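You operate a simulated robot arm through the tools that you are given. There is no shell and no other tool. Be economical: measure what you need, move in short steps, check, and stop when the job is done.

You are at the controls of a simulated robot arm. One attempt, no reset.

## Task
Stand the red plug from the top of the sample bench beside the yellow-rimmed cup. It goes on the side that lies toward x +0.0, y +1.0 (a direction in the base frame), with about 3 cm between them.
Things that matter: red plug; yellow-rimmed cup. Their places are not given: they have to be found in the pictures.

It is judged by the outcome, as a careful person would: the job done as asked, and still so three seconds after it is handed in. It fails if anything else is knocked over, pushed out of place, dropped, spilled or broken.

## Robot
A 7-joint arm with a two-finger parallel gripper, fixed in place. Base frame: the origin is at the foot of the arm, x ahead of it, y to its left, z up; the work surface is at about z = 800. Units: mm, rad, N and s.
With the tool pointing down near the work surface it reaches from about 300 to 700 mm from the base axis. Its first joint turns from -1.152 to 1.152 rad. Payload 1.57 kg.
The TCP is the grasp point between the finger pads, 30 mm short of the fingertips. In the tool frame z runs along the fingers and y along their closing line. Largest opening 110 mm; finger width 24, thickness 12; the body of the gripper, 48 by 112 mm, starts 78 mm behind the TCP.
Orientation is that of the tool frame in the base frame, as a unit quaternion [w, x, y, z]. With the fingers straight down and closing along the base's y, the tool's x points along the base's -x, its y along +y and its z along -z.

## Interface
- The arm moves only by the tool move_arm. Its argument "increments" is text: rows parted by semicolons, each of 5 numbers parted by spaces: the finger opening in mm, from 0 to 110, then the shift along the base's x, y, z in mm, then the turn about the base's z in rad. In form: grip dx dy dz twist; .... A call has 1 to 12 rows; each row shifts and turns the commanded pose from where the row before left it. Rows are played at 5 a second. More than 50 mm and 0.15 rad between two rows, or a gripper value outside its range, and nothing of the call is played. Where a pose cannot be reached the arm comes as near as it can. A force on the tool above 40 N (or 10 N above the force at the start of the call, whichever is more), or a blocked arm, ends the call early, and 0.2 s more pass. The fingers move at their own pace (about 108 mm/s each) and stop on an object; they squeeze with about 27 N. The grip force told is the motor's: it shows also when the fingers shut on nothing. Time passes only in rows, and 0.2 s behind the last, so rows that do not move let the fingers close. The reply holds the time, the measured pose of the TCP, the force on the tool along the base axes, the opening and the grip force, in the units named above and with some noise, and new pictures: "views" is both (left out), scene, wrist or none.
- Cameras (640 x 400 px; columns grow to the right, rows downward): "scene" is fixed at [178.9, -411.2, 1395.3]; the picture's right is [0.59, -0.80, 0.00], its down [-0.52, -0.39, -0.76] and it looks along [0.61, 0.45, -0.65] (base axes); focal length 354 px, centre (320, 200). "wrist" rides on the gripper at [-36, 0, -80] in the tool frame; the picture's right is [0.00, -1.00, 0.00], its down [0.97, 0.00, -0.24] and it looks along [0.24, 0.00, 0.97] (tool axes); focal length 218 px, centre (320, 200).
- point_at(camera, pixels): there is no depth. For up to 12 entries [column, row, z] of the newest picture of that camera ("zoom" is the newest enlarged one), the place [x, y] in the base frame at which the ray of that pixel passes the height z, good to about 2 mm. It takes no simulated time.
- zoom(camera, box): a new picture of the part [left, top, right, bottom] of that camera's present view, enlarged. It takes no simulated time.
- sign_off(): hands the job in; it is judged then, once.

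Go step by step. Measure first, check grasps and placings, and put right what went wrong. The budget is 60 turns and 120 pictures, counting those below and the enlarged ones. Unless the task says otherwise, let go and move clear before handing in, and close with one line.

The tools are called as name(argument=value, ...) on one line, values as JSON. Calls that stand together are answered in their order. move_arm: Moves the arm, as the interface text tells. Its arguments: {"type":"object","properties":{"increments":{"type":"string"},"views":{"type":"string","enum":["both","scene","wrist","none"]}},"required":["increments"]} The other tools are called the same way: point_at (camera, pixels) gives the place at which the rays of pixels pass given heights; zoom (camera, box) takes an enlarged picture of a part of a camera's view; sign_off () hands the job in.

At the start:

```text
clock: 0.0
ee_pos: [428.3, -66.6, 1067.1]
tcp_rot: [0.0, 0.0, 1.0, 0.0]
force: [0.0, -0.7, -0.5]
opening: 110.2
gripper_force: 0.0
```

scene: 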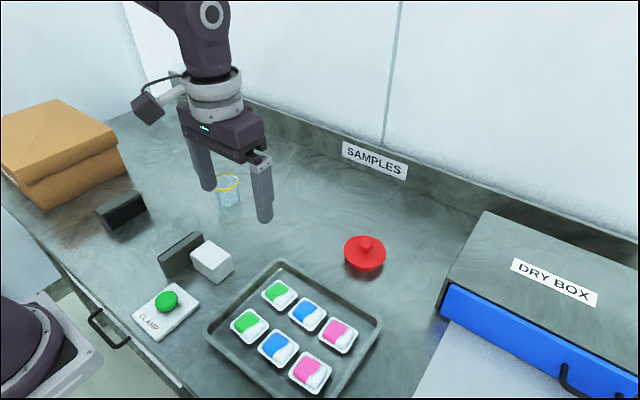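
wrist: 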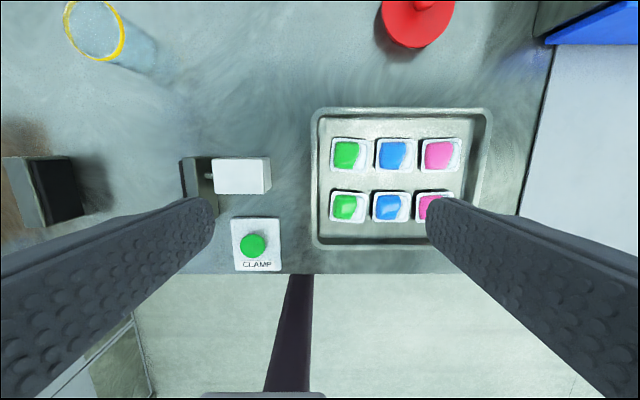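

The red plug shows at scene (365,252) and the yellow-rimmed cup at (228,190). I'll enlarge both and get rough positions.

zoom(camera="scene", box=[320, 215, 410, 290])

zoom(camera="scene", box=[180, 150, 280, 230])

point_at(camera="scene", pixels=[[365, 240, 840], [345, 252, 815], [385, 252, 815], [365, 270, 800], [228, 208, 800], [228, 182, 860], [217, 205, 800], [241, 203, 800]])

point_at(camera="wrist", pixels=[[420, 5, 840], [381, 10, 820], [455, 10, 820], [415, 47, 815], [95, 28, 860], [65, 28, 860], [125, 28, 860]])

```text
5.33 times, centred on (365, 252) of scene
```

zoom: 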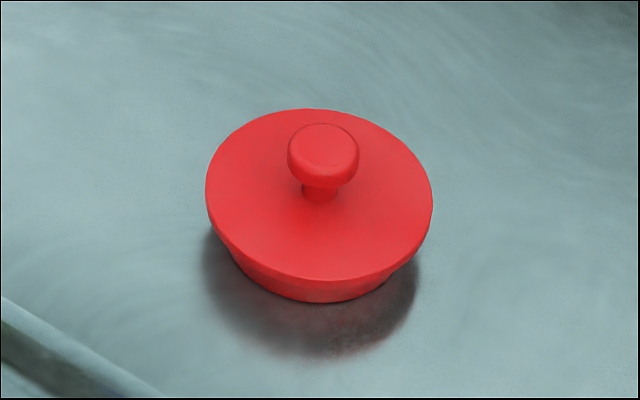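

```text
5.00 times, centred on (230, 190) of scene
```

zoom: 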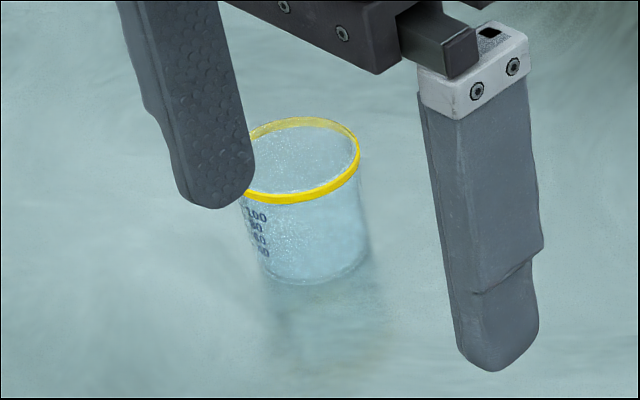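

```text
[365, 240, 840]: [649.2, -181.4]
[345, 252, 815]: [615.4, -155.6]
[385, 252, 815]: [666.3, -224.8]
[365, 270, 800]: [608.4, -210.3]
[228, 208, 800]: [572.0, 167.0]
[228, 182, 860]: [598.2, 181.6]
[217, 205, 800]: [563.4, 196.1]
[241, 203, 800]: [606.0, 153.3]
```

```text
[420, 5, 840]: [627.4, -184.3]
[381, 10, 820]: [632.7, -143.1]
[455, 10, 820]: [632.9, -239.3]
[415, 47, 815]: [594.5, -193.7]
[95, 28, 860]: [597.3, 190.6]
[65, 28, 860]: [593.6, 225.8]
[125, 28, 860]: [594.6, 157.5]
```

The plug is a flanged disc about 80 mm wide at roughly (635,-190), with a knob on top; the cup is near (597,190). I'll move above the plug for a closer wrist view.

move_arm(increments="110 45 -30 -20 0; 110 45 -30 -20 0; 110 45 -30 -20 0; 110 45 -30 -20 0; 110 25 -5 -20 0; 110 0 0 0 0; 110 0 0 0 0")

```text
refused: row 1 steps farther than a row can; nothing moved
```

move_arm(increments="110 35 -25 -20 0; 110 35 -25 -20 0; 110 35 -25 -20 0; 110 35 -25 -20 0; 110 35 -25 -20 0; 110 27 0 0 0; 110 0 0 0 0; 110 0 0 0 0")

```text
clock: 1.8
ee_pos: [631.4, -192.3, 965.6]
tcp_rot: [0.001, 0.0, 1.0, 0.0]
force: [-0.1, -0.7, -0.5]
opening: 110.0
gripper_force: 0.0
```

scene: 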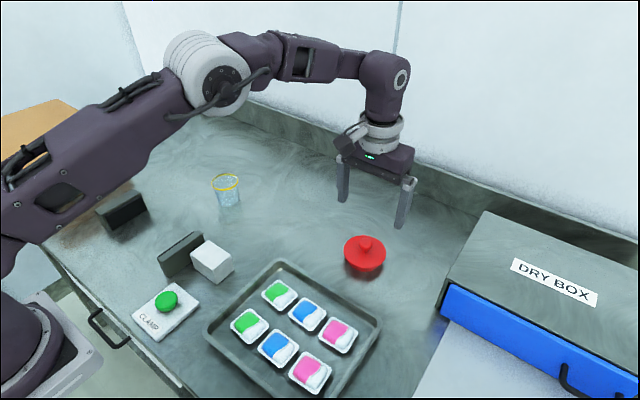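
wrist: 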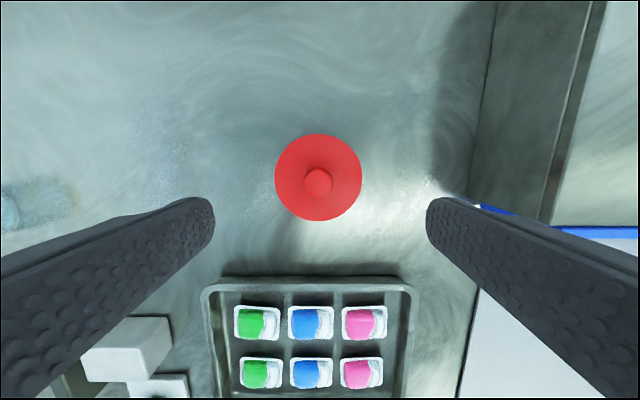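

The wrist view shows the plug at (318,177), with the flange spanning columns 275–362 and the knob centred at (318,181). I'll find its heights by comparing the two cameras.

zoom(camera="wrist", box=[260, 120, 380, 195])

zoom(camera="scene", box=[200, 165, 256, 215])

point_at(camera="wrist", pixels=[[318, 181, 820], [318, 181, 835], [318, 181, 850], [275, 177, 815], [362, 177, 815], [318, 134, 815], [318, 221, 815], [305, 181, 840], [332, 181, 840]])

point_at(camera="scene", pixels=[[365.4, 237, 820], [365.4, 237, 835], [365.4, 237, 850], [349, 242, 815], [381, 245, 820], [365, 230.3, 815], [365, 269.5, 800], [365.5, 269, 810]])

```text
5.33 times, centred on (320, 158) of wrist
```

zoom: 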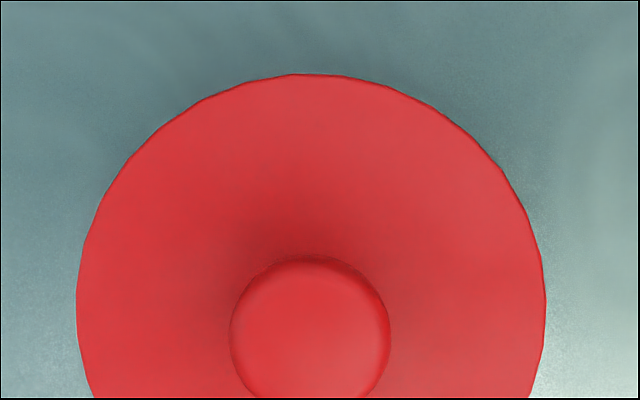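

```text
8.00 times, centred on (228, 190) of scene
```

zoom: 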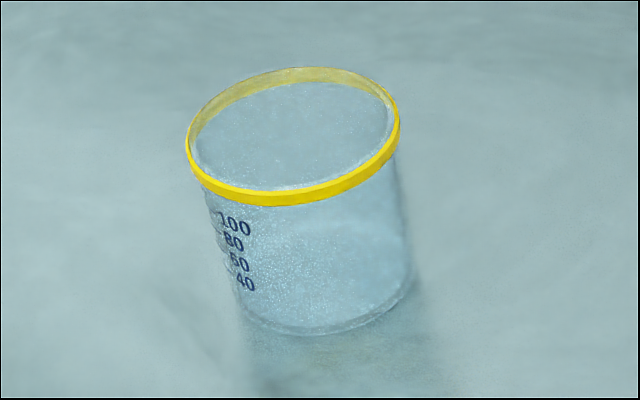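

```text
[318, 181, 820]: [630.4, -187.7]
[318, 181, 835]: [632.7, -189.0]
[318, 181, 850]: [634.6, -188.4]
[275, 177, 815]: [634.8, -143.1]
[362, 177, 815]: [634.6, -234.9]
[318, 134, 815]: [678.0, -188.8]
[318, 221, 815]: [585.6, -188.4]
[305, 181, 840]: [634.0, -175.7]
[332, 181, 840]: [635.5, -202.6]
```

```text
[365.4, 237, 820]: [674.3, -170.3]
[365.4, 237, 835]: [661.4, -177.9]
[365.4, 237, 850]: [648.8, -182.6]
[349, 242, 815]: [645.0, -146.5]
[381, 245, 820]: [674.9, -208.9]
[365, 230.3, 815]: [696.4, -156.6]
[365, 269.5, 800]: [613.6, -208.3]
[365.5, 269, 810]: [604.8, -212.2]
```

I misconverted some zoom pixels (the knob top is really at scene row ≈242), so I'll redo the height triangulation, and measure the cup rim and base as well.

point_at(camera="scene", pixels=[[365.5, 242, 840], [365.5, 242, 850], [365.5, 242, 860], [364.9, 251.2, 815], [364.9, 251.2, 825], [364.9, 251.2, 835]])

point_at(camera="wrist", pixels=[[318.5, 181.5, 850], [318.5, 177, 815], [318.5, 177, 825], [318.5, 177, 835], [274.5, 177, 825], [362.2, 177, 825]])

point_at(camera="zoom", pixels=[[294, 137, 860], [294, 137, 870], [294, 137, 880], [187, 150, 870], [400, 125, 870], [280, 334, 800], [238, 310, 800], [412, 285, 800], [330, 270, 800]])

```text
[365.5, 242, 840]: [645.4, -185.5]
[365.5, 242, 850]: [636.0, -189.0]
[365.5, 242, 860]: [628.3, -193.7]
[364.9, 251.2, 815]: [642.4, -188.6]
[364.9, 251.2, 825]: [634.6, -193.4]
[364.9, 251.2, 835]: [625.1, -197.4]
```

```text
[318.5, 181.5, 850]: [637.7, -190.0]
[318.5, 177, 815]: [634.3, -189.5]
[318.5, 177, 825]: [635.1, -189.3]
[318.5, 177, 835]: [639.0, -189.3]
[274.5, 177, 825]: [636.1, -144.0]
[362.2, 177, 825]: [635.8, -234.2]
```

```text
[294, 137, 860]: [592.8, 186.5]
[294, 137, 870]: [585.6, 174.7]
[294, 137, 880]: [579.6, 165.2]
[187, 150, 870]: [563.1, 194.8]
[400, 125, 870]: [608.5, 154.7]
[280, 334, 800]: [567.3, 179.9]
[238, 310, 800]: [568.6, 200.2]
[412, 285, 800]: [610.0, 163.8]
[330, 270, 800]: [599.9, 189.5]
```

Plug centre is about (636,-190), with the flange top at z≈822, radius≈45, and the knob top at z≈850, about 26 mm wide. I'll descend until the fingertips straddle the knob just above the flange.

move_arm(increments="70 5 2 -35 0; 60 0 0 -35 0; 60 0 0 -25 0; 60 0 0 -8 0; 60 0 0 0 0")

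zoom(camera="scene", box=[310, 190, 420, 290])

```text
clock: 3.0
ee_pos: [636.3, -189.1, 863.8]
tcp_rot: [0.0, 0.0, 1.0, 0.0]
force: [0.0, 0.3, -0.2]
opening: 60.1
gripper_force: 0.0
```

scene: 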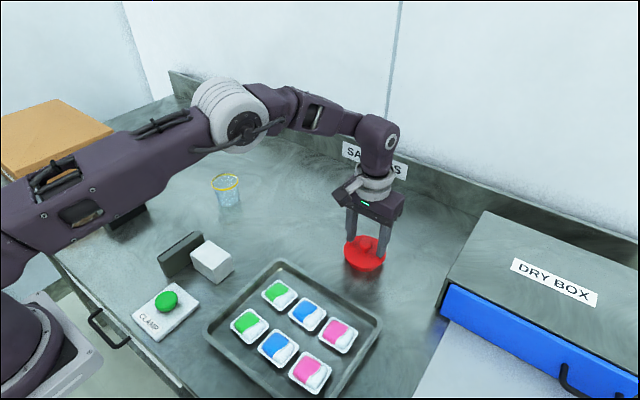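
wrist: 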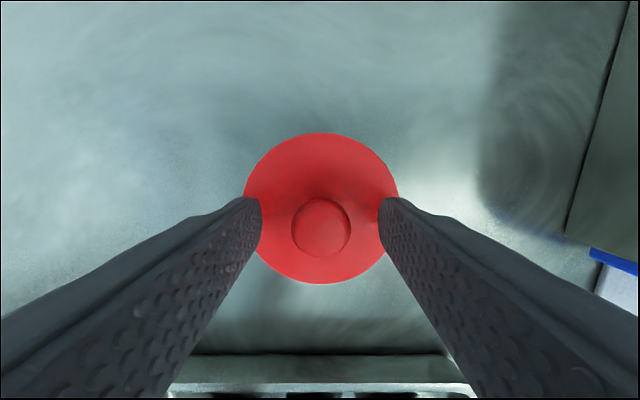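

```text
4.00 times, centred on (365, 240) of scene
```

zoom: 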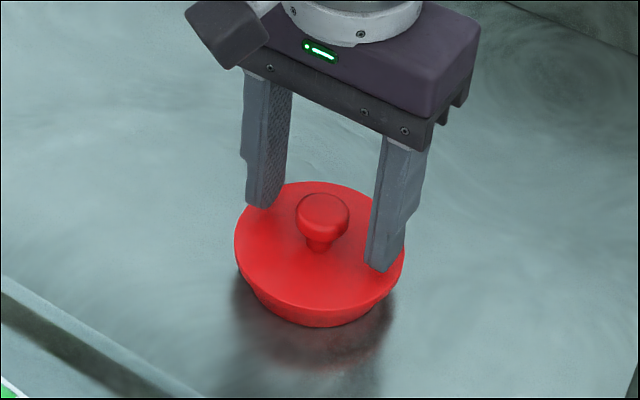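

The knob sits centred between the fingers, with the tips clear of the flange. I'll lower 6 mm more and close.

move_arm(increments="60 0 0 -6 0; 40 0 0 0 0; 20 0 0 0 0; 15 0 0 0 0; 15 0 0 0 0; 15 0 0 0 0")

zoom(camera="scene", box=[310, 190, 420, 290])

```text
clock: 4.4
ee_pos: [636.3, -189.0, 858.2]
tcp_rot: [0.0, -0.001, 1.0, 0.0]
force: [-0.1, -0.2, -0.2]
opening: 26.1
gripper_force: 27.0
```

scene: 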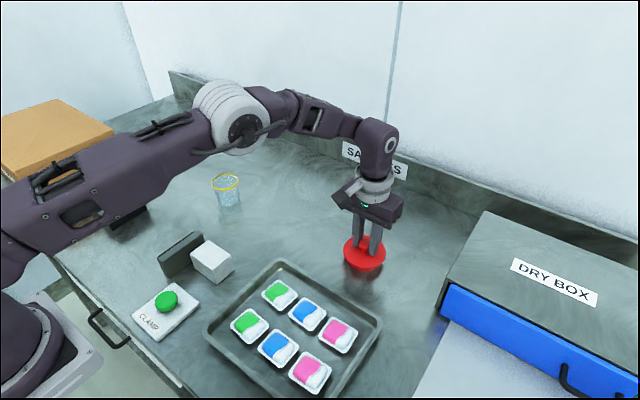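
wrist: 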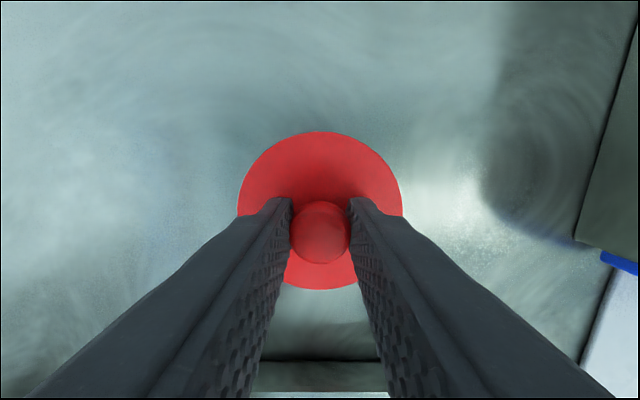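

```text
4.00 times, centred on (365, 240) of scene
```

zoom: 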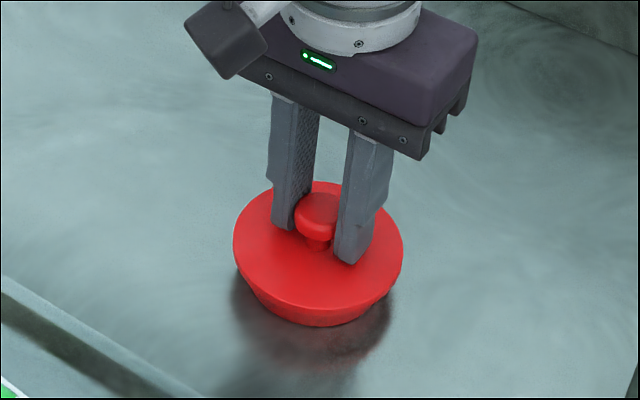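

The opening is 26 mm at 27 N, so the knob is gripped. I'll lift straight up and check that the plug comes along.

move_arm(increments="15 0 0 10 0; 15 0 0 20 0; 15 0 0 35 0; 15 0 0 40 0; 15 0 0 40 0; 15 0 0 0 0")

```text
clock: 5.8
ee_pos: [635.6, -190.1, 1003.5]
tcp_rot: [0.0, 0.0, 1.0, 0.0]
force: [0.4, 0.2, -0.1]
opening: 15.3
gripper_force: 0.0
```

scene: 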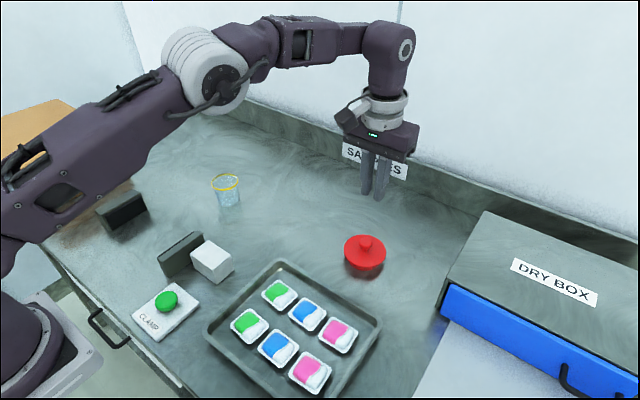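
wrist: 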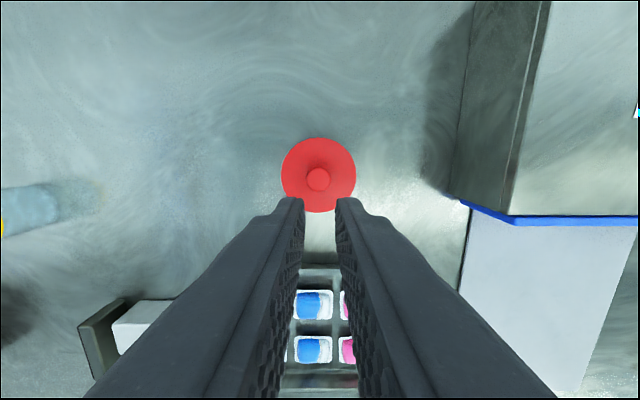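

The plug slipped out: the opening fell to 15 mm and the plug is still on the bench at (365,252). I'll check its position, then retry lower and lift slowly while reading the force.

zoom(camera="scene", box=[320, 215, 410, 290])

point_at(camera="wrist", pixels=[[318, 179.5, 850], [318.5, 175.5, 822], [281, 175, 822], [356, 175, 822]])

move_arm(increments="60 0 0 0 0; 60 0 0 -45 0; 60 0 0 -45 0; 60 0 0 -40 0; 60 0 0 -10 0; 60 0 0 0 0", views="wrist")

```text
5.33 times, centred on (365, 252) of scene
```

zoom: 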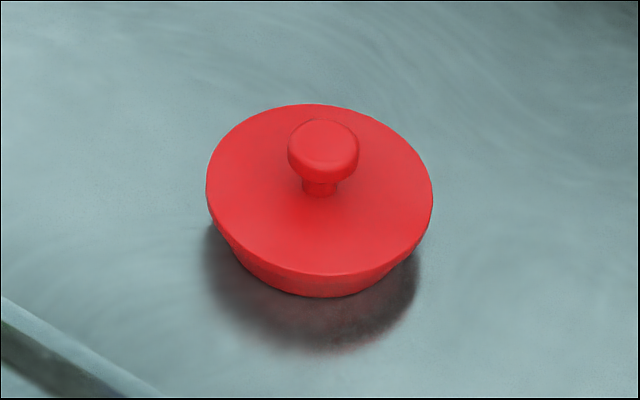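

```text
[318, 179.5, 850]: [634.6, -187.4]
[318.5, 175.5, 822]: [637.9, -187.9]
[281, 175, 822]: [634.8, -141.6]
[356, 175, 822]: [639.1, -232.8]
```

```text
clock: 7.2
ee_pos: [634.1, -190.0, 863.4]
tcp_rot: [0.0, 0.0, 1.0, 0.001]
force: [0.2, 0.7, -0.4]
opening: 60.0
gripper_force: 0.1
```

wrist: 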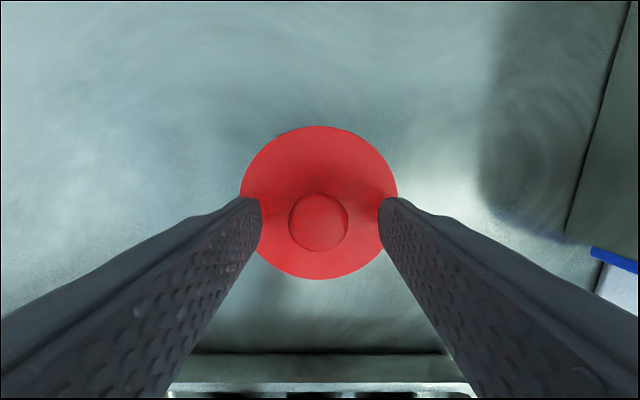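

The plug shifted by about 2 mm at most. I'll nudge +x, lower in small steps to get the tips nearly on the flange, grip, then lift slowly by a few mm.

move_arm(increments="60 3 1 -4 0; 60 0 0 -3 0; 60 0 0 -3 0; 30 0 0 0 0; 0 0 0 0 0; 0 0 0 0 0; 0 0 0 0 0; 0 0 0 0 0", views="none")

move_arm(increments="0 0 0 1 0; 0 0 0 1 0; 0 0 0 1 0; 0 0 0 1 0; 0 0 0 1 0; 0 0 0 0 0")

zoom(camera="scene", box=[310, 190, 420, 290])

```text
clock: 9.0
ee_pos: [638.4, -190.1, 855.9]
tcp_rot: [0.002, 0.0, 1.0, -0.001]
force: [6.8, -2.7, 38.0]
opening: 26.7
gripper_force: 26.7
```

```text
clock: 10.4
ee_pos: [638.6, -189.5, 857.9]
tcp_rot: [-0.001, 0.0, 1.0, 0.001]
force: [0.1, -0.1, 0.1]
opening: 26.1
gripper_force: 27.0
```

scene: 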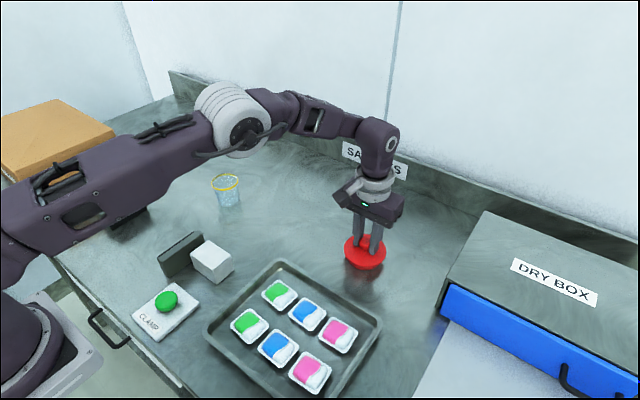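
wrist: 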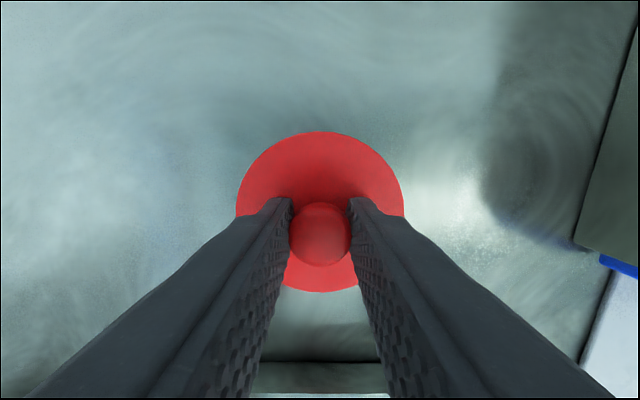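

```text
4.00 times, centred on (365, 240) of scene
```

zoom: 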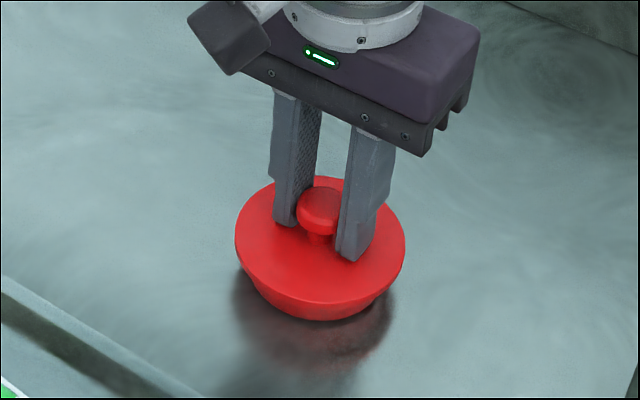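

The tips touched the flange at TCP z≈856, so its top is about 826, and the knob is gripped again. I'll keep lifting slowly and check the reading.

move_arm(increments="0 0 0 2 0; 0 0 0 2 0; 0 0 0 2 0; 0 0 0 2 0; 0 0 0 2 0; 0 0 0 0 0", views="wrist")

zoom(camera="scene", box=[310, 190, 420, 290])

```text
clock: 11.8
ee_pos: [638.5, -188.2, 867.9]
tcp_rot: [0.0, 0.0, 1.0, 0.0]
force: [0.4, -0.5, -0.1]
opening: 26.1
gripper_force: 26.8
```

wrist: 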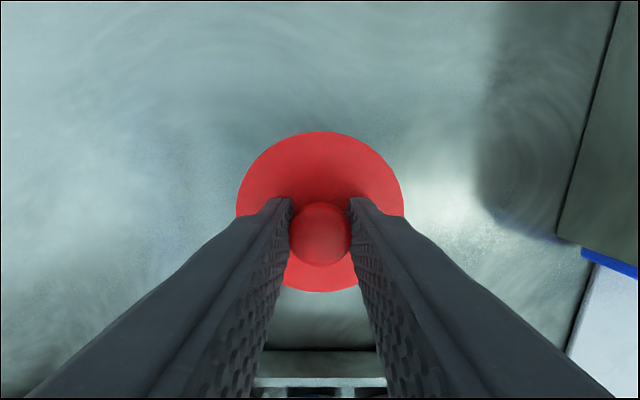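

```text
4.00 times, centred on (365, 240) of scene
```

zoom: 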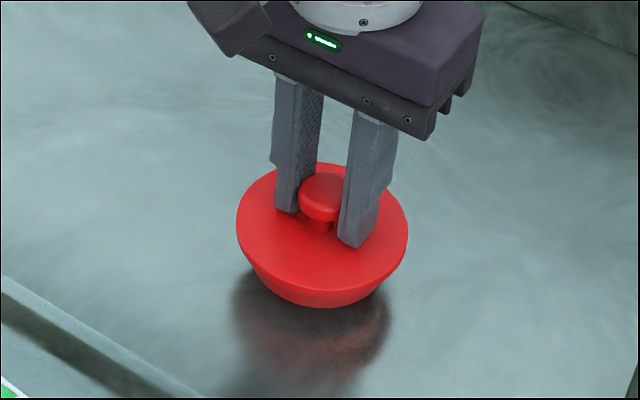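

The plug is held: it left the bench and shows no slip in the wrist view. I'll raise it gently and watch for slippage.

move_arm(increments="0 0 0 3 0; 0 0 0 5 0; 0 0 0 7 0; 0 0 0 7 0; 0 0 0 7 0; 0 0 0 7 0; 0 0 0 7 0; 0 0 0 5 0; 0 0 0 3 0; 0 0 0 0 0", views="wrist")

```text
clock: 14.0
ee_pos: [639.2, -189.0, 918.9]
tcp_rot: [0.0, 0.0, 1.0, -0.001]
force: [-0.1, 0.4, -0.4]
opening: 26.3
gripper_force: 27.0
```

wrist: 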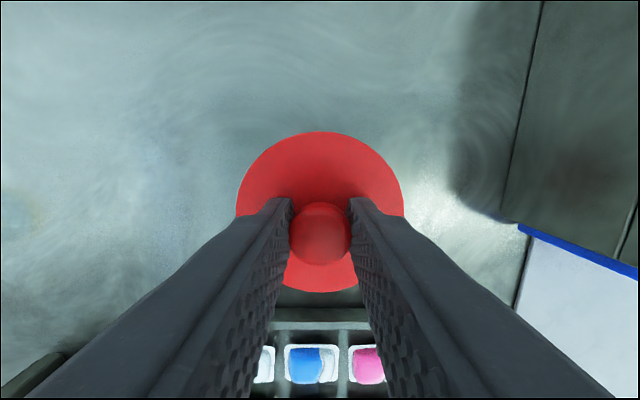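

No slip. I'll carry it slowly toward +y, stopping short of the cup.

move_arm(increments="0 -1 6 0 0; 0 -2 12 2 0; 0 -3 18 2 0; 0 -4 20 2 0; 0 -4 20 2 0; 0 -4 20 2 0; 0 -4 20 2 0; 0 -4 20 2 0; 0 -4 18 2 0; 0 -3 12 0 0; 0 -2 6 0 0; 0 0 0 0 0")

```text
clock: 16.6
ee_pos: [603.4, -17.0, 934.6]
tcp_rot: [0.0, 0.0, 1.0, 0.0]
force: [-0.8, 0.4, -0.5]
opening: 26.3
gripper_force: 27.2
```

scene: 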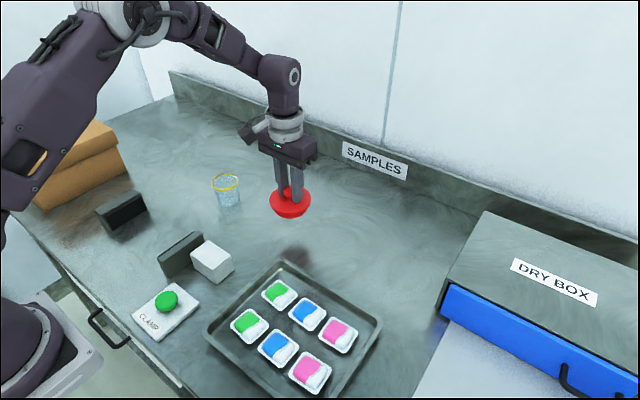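
wrist: 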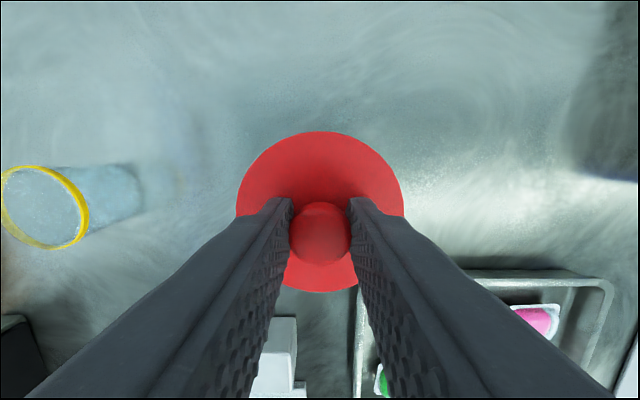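

The cup rim shows in the wrist view at (45,207). I'll measure the cup from both cameras.

zoom(camera="wrist", box=[0, 150, 160, 260])

point_at(camera="wrist", pixels=[[45, 207, 850], [45, 207, 860], [45, 207, 870], [90, 222, 860], [1, 192, 860], [35, 166, 860], [55, 249, 860], [142, 195, 800], [110, 165, 800], [110, 230, 800]])

point_at(camera="scene", pixels=[[225, 182.3, 850], [225, 182.3, 860], [225, 182.3, 870], [211.8, 184, 860], [238.5, 180.5, 860], [223, 206.5, 800]])

```text
3.64 times, centred on (80, 205) of wrist
```

zoom: 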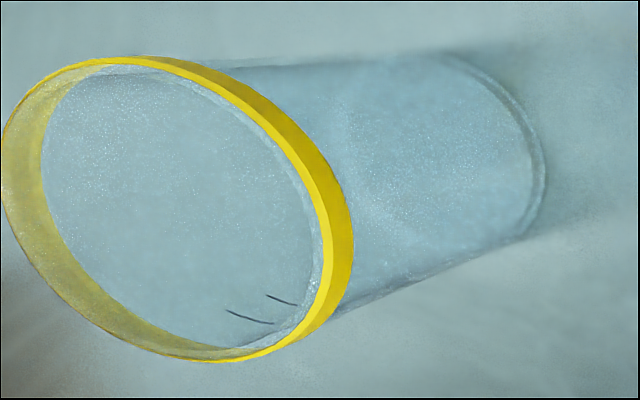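

```text
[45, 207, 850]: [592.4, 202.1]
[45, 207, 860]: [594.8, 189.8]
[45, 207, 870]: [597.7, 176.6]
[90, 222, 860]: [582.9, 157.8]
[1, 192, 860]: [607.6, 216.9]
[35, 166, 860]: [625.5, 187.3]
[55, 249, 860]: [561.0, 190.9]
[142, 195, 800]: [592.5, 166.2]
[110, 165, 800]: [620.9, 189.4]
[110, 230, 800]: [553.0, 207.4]
```

```text
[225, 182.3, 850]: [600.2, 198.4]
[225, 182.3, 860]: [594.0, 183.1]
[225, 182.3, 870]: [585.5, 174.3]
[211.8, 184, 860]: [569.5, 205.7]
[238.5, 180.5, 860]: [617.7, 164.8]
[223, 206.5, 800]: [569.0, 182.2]
```

Cup centre ≈ (594,188), rim radius ≈32, top z≈860. With the plug's radius of 45, its target centre is about (594,295). I'll check that the area is free of the boxes and the black block.

point_at(camera="scene", pixels=[[127, 168, 800], [118, 148, 860], [60, 100, 900], [98, 212, 840], [146, 196, 840], [146, 213, 800], [170, 90, 800], [175, 150, 800], [190, 160, 800]])

zoom(camera="scene", box=[0, 70, 256, 230])

```text
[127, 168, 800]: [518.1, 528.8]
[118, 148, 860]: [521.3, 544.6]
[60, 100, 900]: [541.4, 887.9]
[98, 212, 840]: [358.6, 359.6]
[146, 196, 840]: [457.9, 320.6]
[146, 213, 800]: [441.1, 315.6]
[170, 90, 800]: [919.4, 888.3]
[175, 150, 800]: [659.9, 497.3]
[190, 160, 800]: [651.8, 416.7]
```

```text
2.50 times, centred on (128, 150) of scene
```

zoom: 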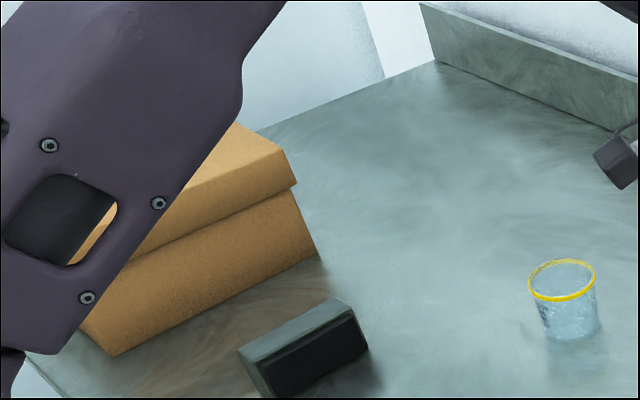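

The area is clear, with the black block ending near x 458. I'll carry the plug around the near side of the cup (x≈495) rather than over it.

move_arm(increments="0 -5 6 1 0; 0 -9 12 1 0; 0 -12 16 1 0; 0 -12 18 1 0; 0 -12 18 1 0; 0 -12 18 1 0; 0 -12 18 1 0; 0 -12 18 1 0; 0 -10 16 1 0; 0 -7 12 1 0; 0 -4 6 0 0; 0 0 0 0 0", views="wrist")

move_arm(increments="0 0 6 0 0; 0 0 12 0 0; 0 0 16 0 0; 0 0 18 0 0; 0 0 18 0 0; 0 0 18 0 0; 0 2 18 0 0; 0 4 14 0 0; 0 8 10 0 0; 0 8 6 0 0; 0 5 2 0 0; 0 0 0 0 0")

```text
clock: 19.2
ee_pos: [496.3, 142.0, 945.7]
tcp_rot: [0.0, 0.0, 1.0, 0.0]
force: [0.3, 0.5, -0.8]
opening: 26.4
gripper_force: 27.3
```

wrist: 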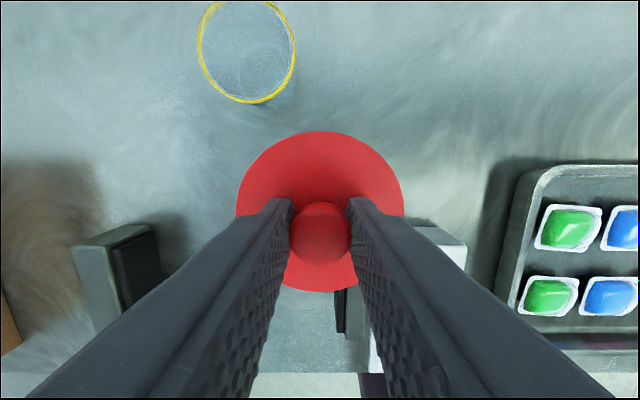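

```text
clock: 21.8
ee_pos: [524.5, 278.5, 944.8]
tcp_rot: [0.001, 0.0, 1.0, 0.0]
force: [-0.4, -0.1, 0.3]
opening: 26.0
gripper_force: 27.8
```

scene: 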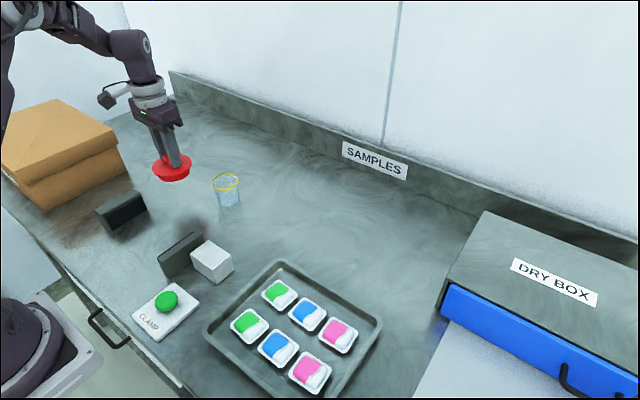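
wrist: 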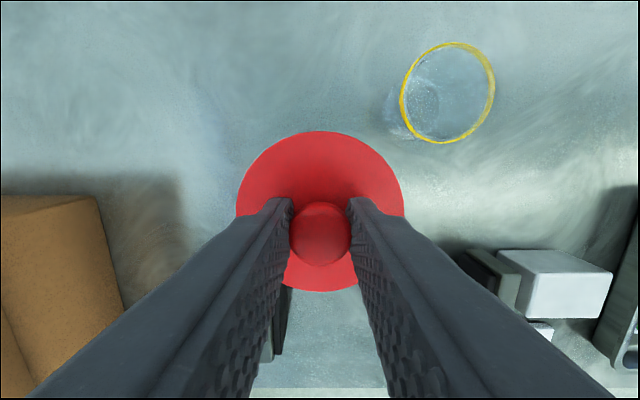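

Still held with no slip. I'll check the cup position again from here and move to above the target.

point_at(camera="wrist", pixels=[[447.5, 93, 860], [400, 97, 860], [495, 88, 860], [450, 42, 860], [443, 144, 860]])

move_arm(increments="0 5 2 0 0; 0 10 3 0 0; 0 14 3 0 0; 0 14 3 0 0; 0 12 3 0 0; 0 9 2 0 0; 0 5 0 0 0; 0 0 0 0 0")

```text
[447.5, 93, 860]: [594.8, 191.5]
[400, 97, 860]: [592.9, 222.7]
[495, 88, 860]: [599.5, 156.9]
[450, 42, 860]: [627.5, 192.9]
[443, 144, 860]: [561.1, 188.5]
```

```text
clock: 23.6
ee_pos: [592.2, 295.3, 945.4]
tcp_rot: [0.0, 0.0, 1.0, -0.001]
force: [0.0, -0.9, -0.6]
opening: 26.2
gripper_force: 26.8
```

scene: 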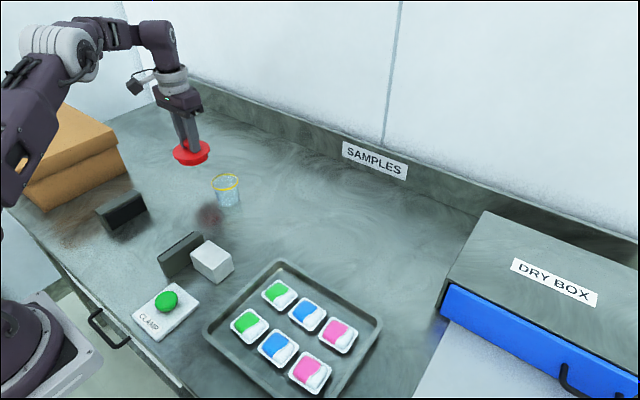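
wrist: 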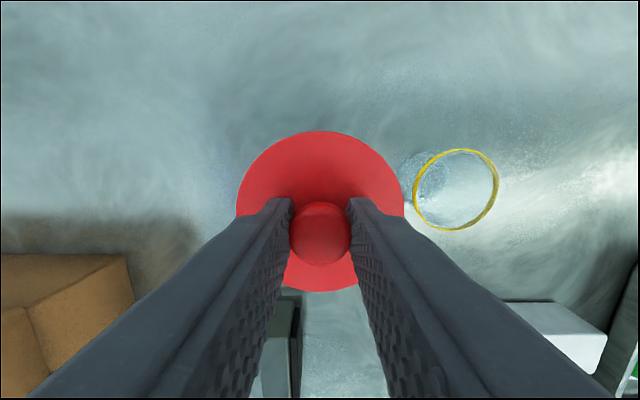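

I'm above the target; the cup's rim edge is at y≈222.5, so the plug centre should be at y≈298. I'll descend slowly to just above bench contact.

move_arm(increments="0 2 2 -4 0; 0 0 0 -10 0; 0 0 0 -14 0; 0 0 0 -14 0; 0 0 0 -14 0; 0 0 0 -12 0; 0 0 0 -8 0; 0 0 0 -4 0; 0 0 0 0 0")

zoom(camera="scene", box=[150, 120, 270, 220])

```text
clock: 25.6
ee_pos: [595.1, 297.9, 866.5]
tcp_rot: [0.0, 0.001, 1.0, 0.0]
force: [-0.2, -0.3, 0.0]
opening: 26.4
gripper_force: 27.1
```

scene: 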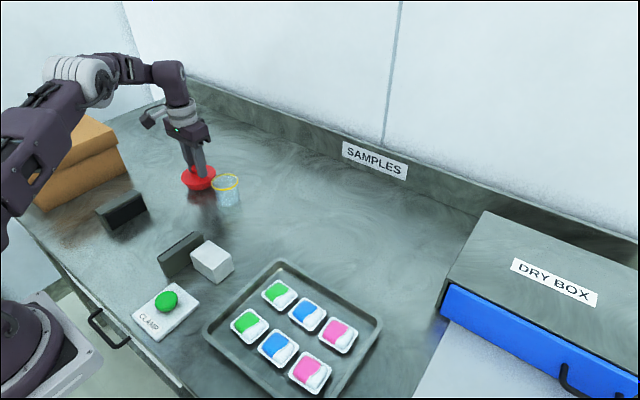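
wrist: 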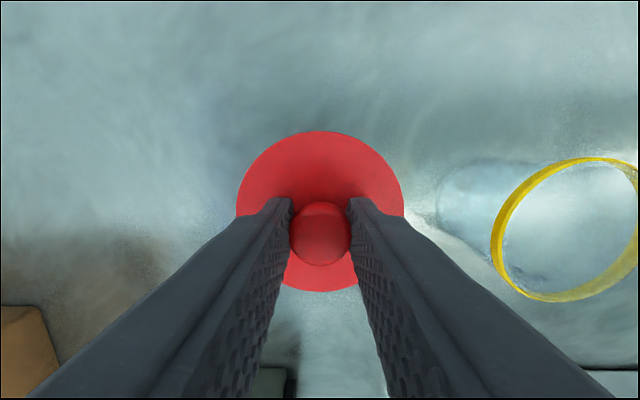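

```text
4.00 times, centred on (210, 170) of scene
```

zoom: 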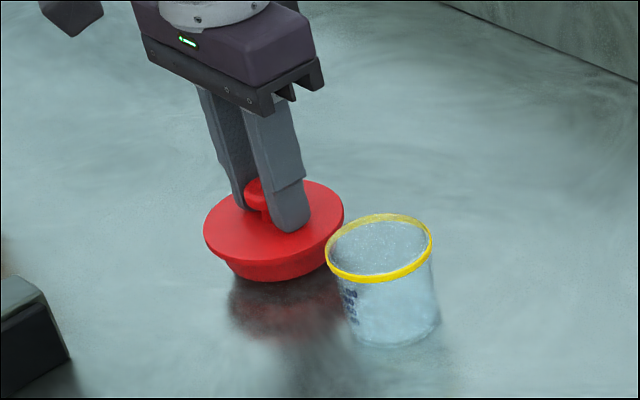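

Pose is (595,298) and the gap looks right. I'll lower in small steps until contact.

move_arm(increments="0 0 0 -2 0; 0 0 0 -2 0; 0 0 0 -2 0; 0 0 0 -1 0; 0 0 0 -1 0; 0 0 0 0 0", views="none")

```text
clock: 27.0
ee_pos: [593.0, 295.8, 856.6]
tcp_rot: [0.0, 0.0, 1.0, 0.0]
force: [0.3, -0.3, 0.2]
opening: 26.2
gripper_force: 26.7
```

There's no contact yet at about 857–858. I'll go on in 1 mm steps.

move_arm(increments="0 0 0 -1 0; 0 0 0 0 0", views="none")

move_arm(increments="0 0 0 -1 0; 0 0 0 0 0", views="none")

```text
clock: 27.6
ee_pos: [594.9, 296.9, 856.8]
tcp_rot: [0.0, -0.001, 1.0, 0.0]
force: [0.7, -0.4, 0.5]
opening: 26.0
gripper_force: 27.2
```

```text
clock: 28.2
ee_pos: [594.5, 297.2, 856.5]
tcp_rot: [0.001, 0.0, 1.0, 0.0]
force: [-1.6, 0.0, 6.7]
opening: 26.3
gripper_force: 26.9
```

The vertical force rose to 6.7 N, so the plug is on the bench. I'll open gently and rise straight up.

move_arm(increments="30 0 0 0.5 0; 36 0 0 0 0; 45 0 0 0 0; 50 0 0 0 0; 50 0 0 10 0; 50 0 0 30 0; 50 0 0 40 0; 50 0 0 40 0; 50 0 0 0 0")

zoom(camera="scene", box=[150, 120, 270, 220])

```text
clock: 30.2
ee_pos: [593.4, 294.7, 978.4]
tcp_rot: [-0.001, 0.0, 1.0, 0.0]
force: [0.0, 0.1, -0.5]
opening: 50.1
gripper_force: 0.1
```

scene: 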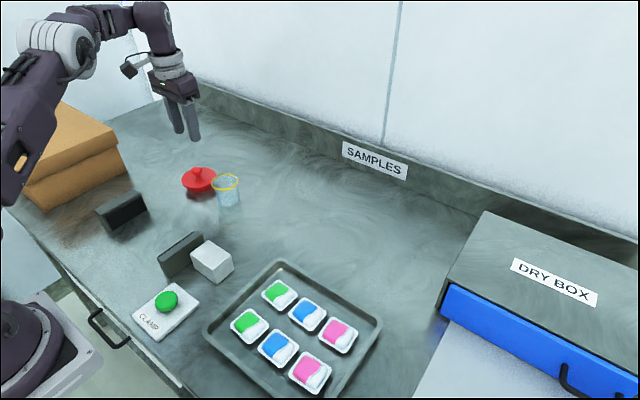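
wrist: 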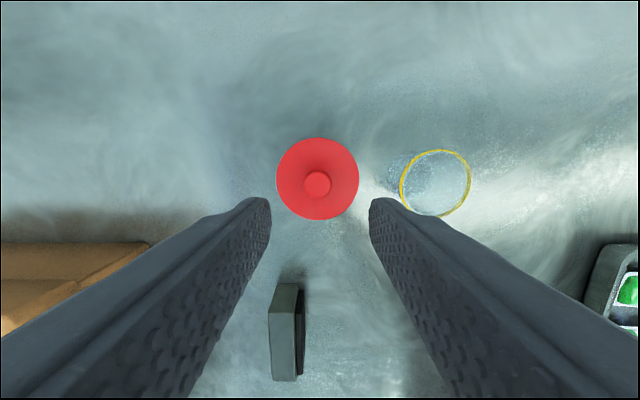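

```text
4.00 times, centred on (210, 170) of scene
```

zoom: 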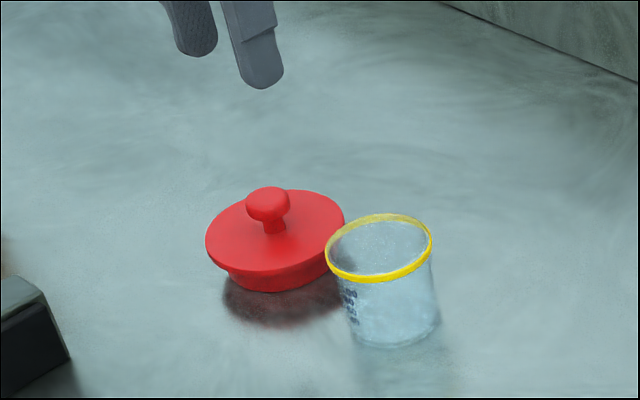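

The plug stands upright beside the cup and the fingers are clear. I'll measure the final gap.

point_at(camera="wrist", pixels=[[276, 179, 826], [359, 179, 826], [317.5, 179, 826], [400, 187, 860], [471, 178, 860], [435, 183, 860]])

```text
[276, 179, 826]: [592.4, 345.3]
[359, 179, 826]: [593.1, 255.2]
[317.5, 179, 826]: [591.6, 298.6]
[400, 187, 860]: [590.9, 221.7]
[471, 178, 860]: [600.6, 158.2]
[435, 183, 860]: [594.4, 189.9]
```

The plug centre is at (592,299), the cup at (594,190), and the edge gap is about 32 mm toward +y. Nothing else has moved, so I'm handing in.

sign_off()

```text
The job is handed in.
```

The red plug is standing upright on the +y side of the yellow-rimmed cup, about 3 cm from it (I measured roughly 32 mm). It slipped out of the first grip at its starting spot and shifted there by about 2 mm at most; the gripper is released and clear, and nothing else was disturbed.
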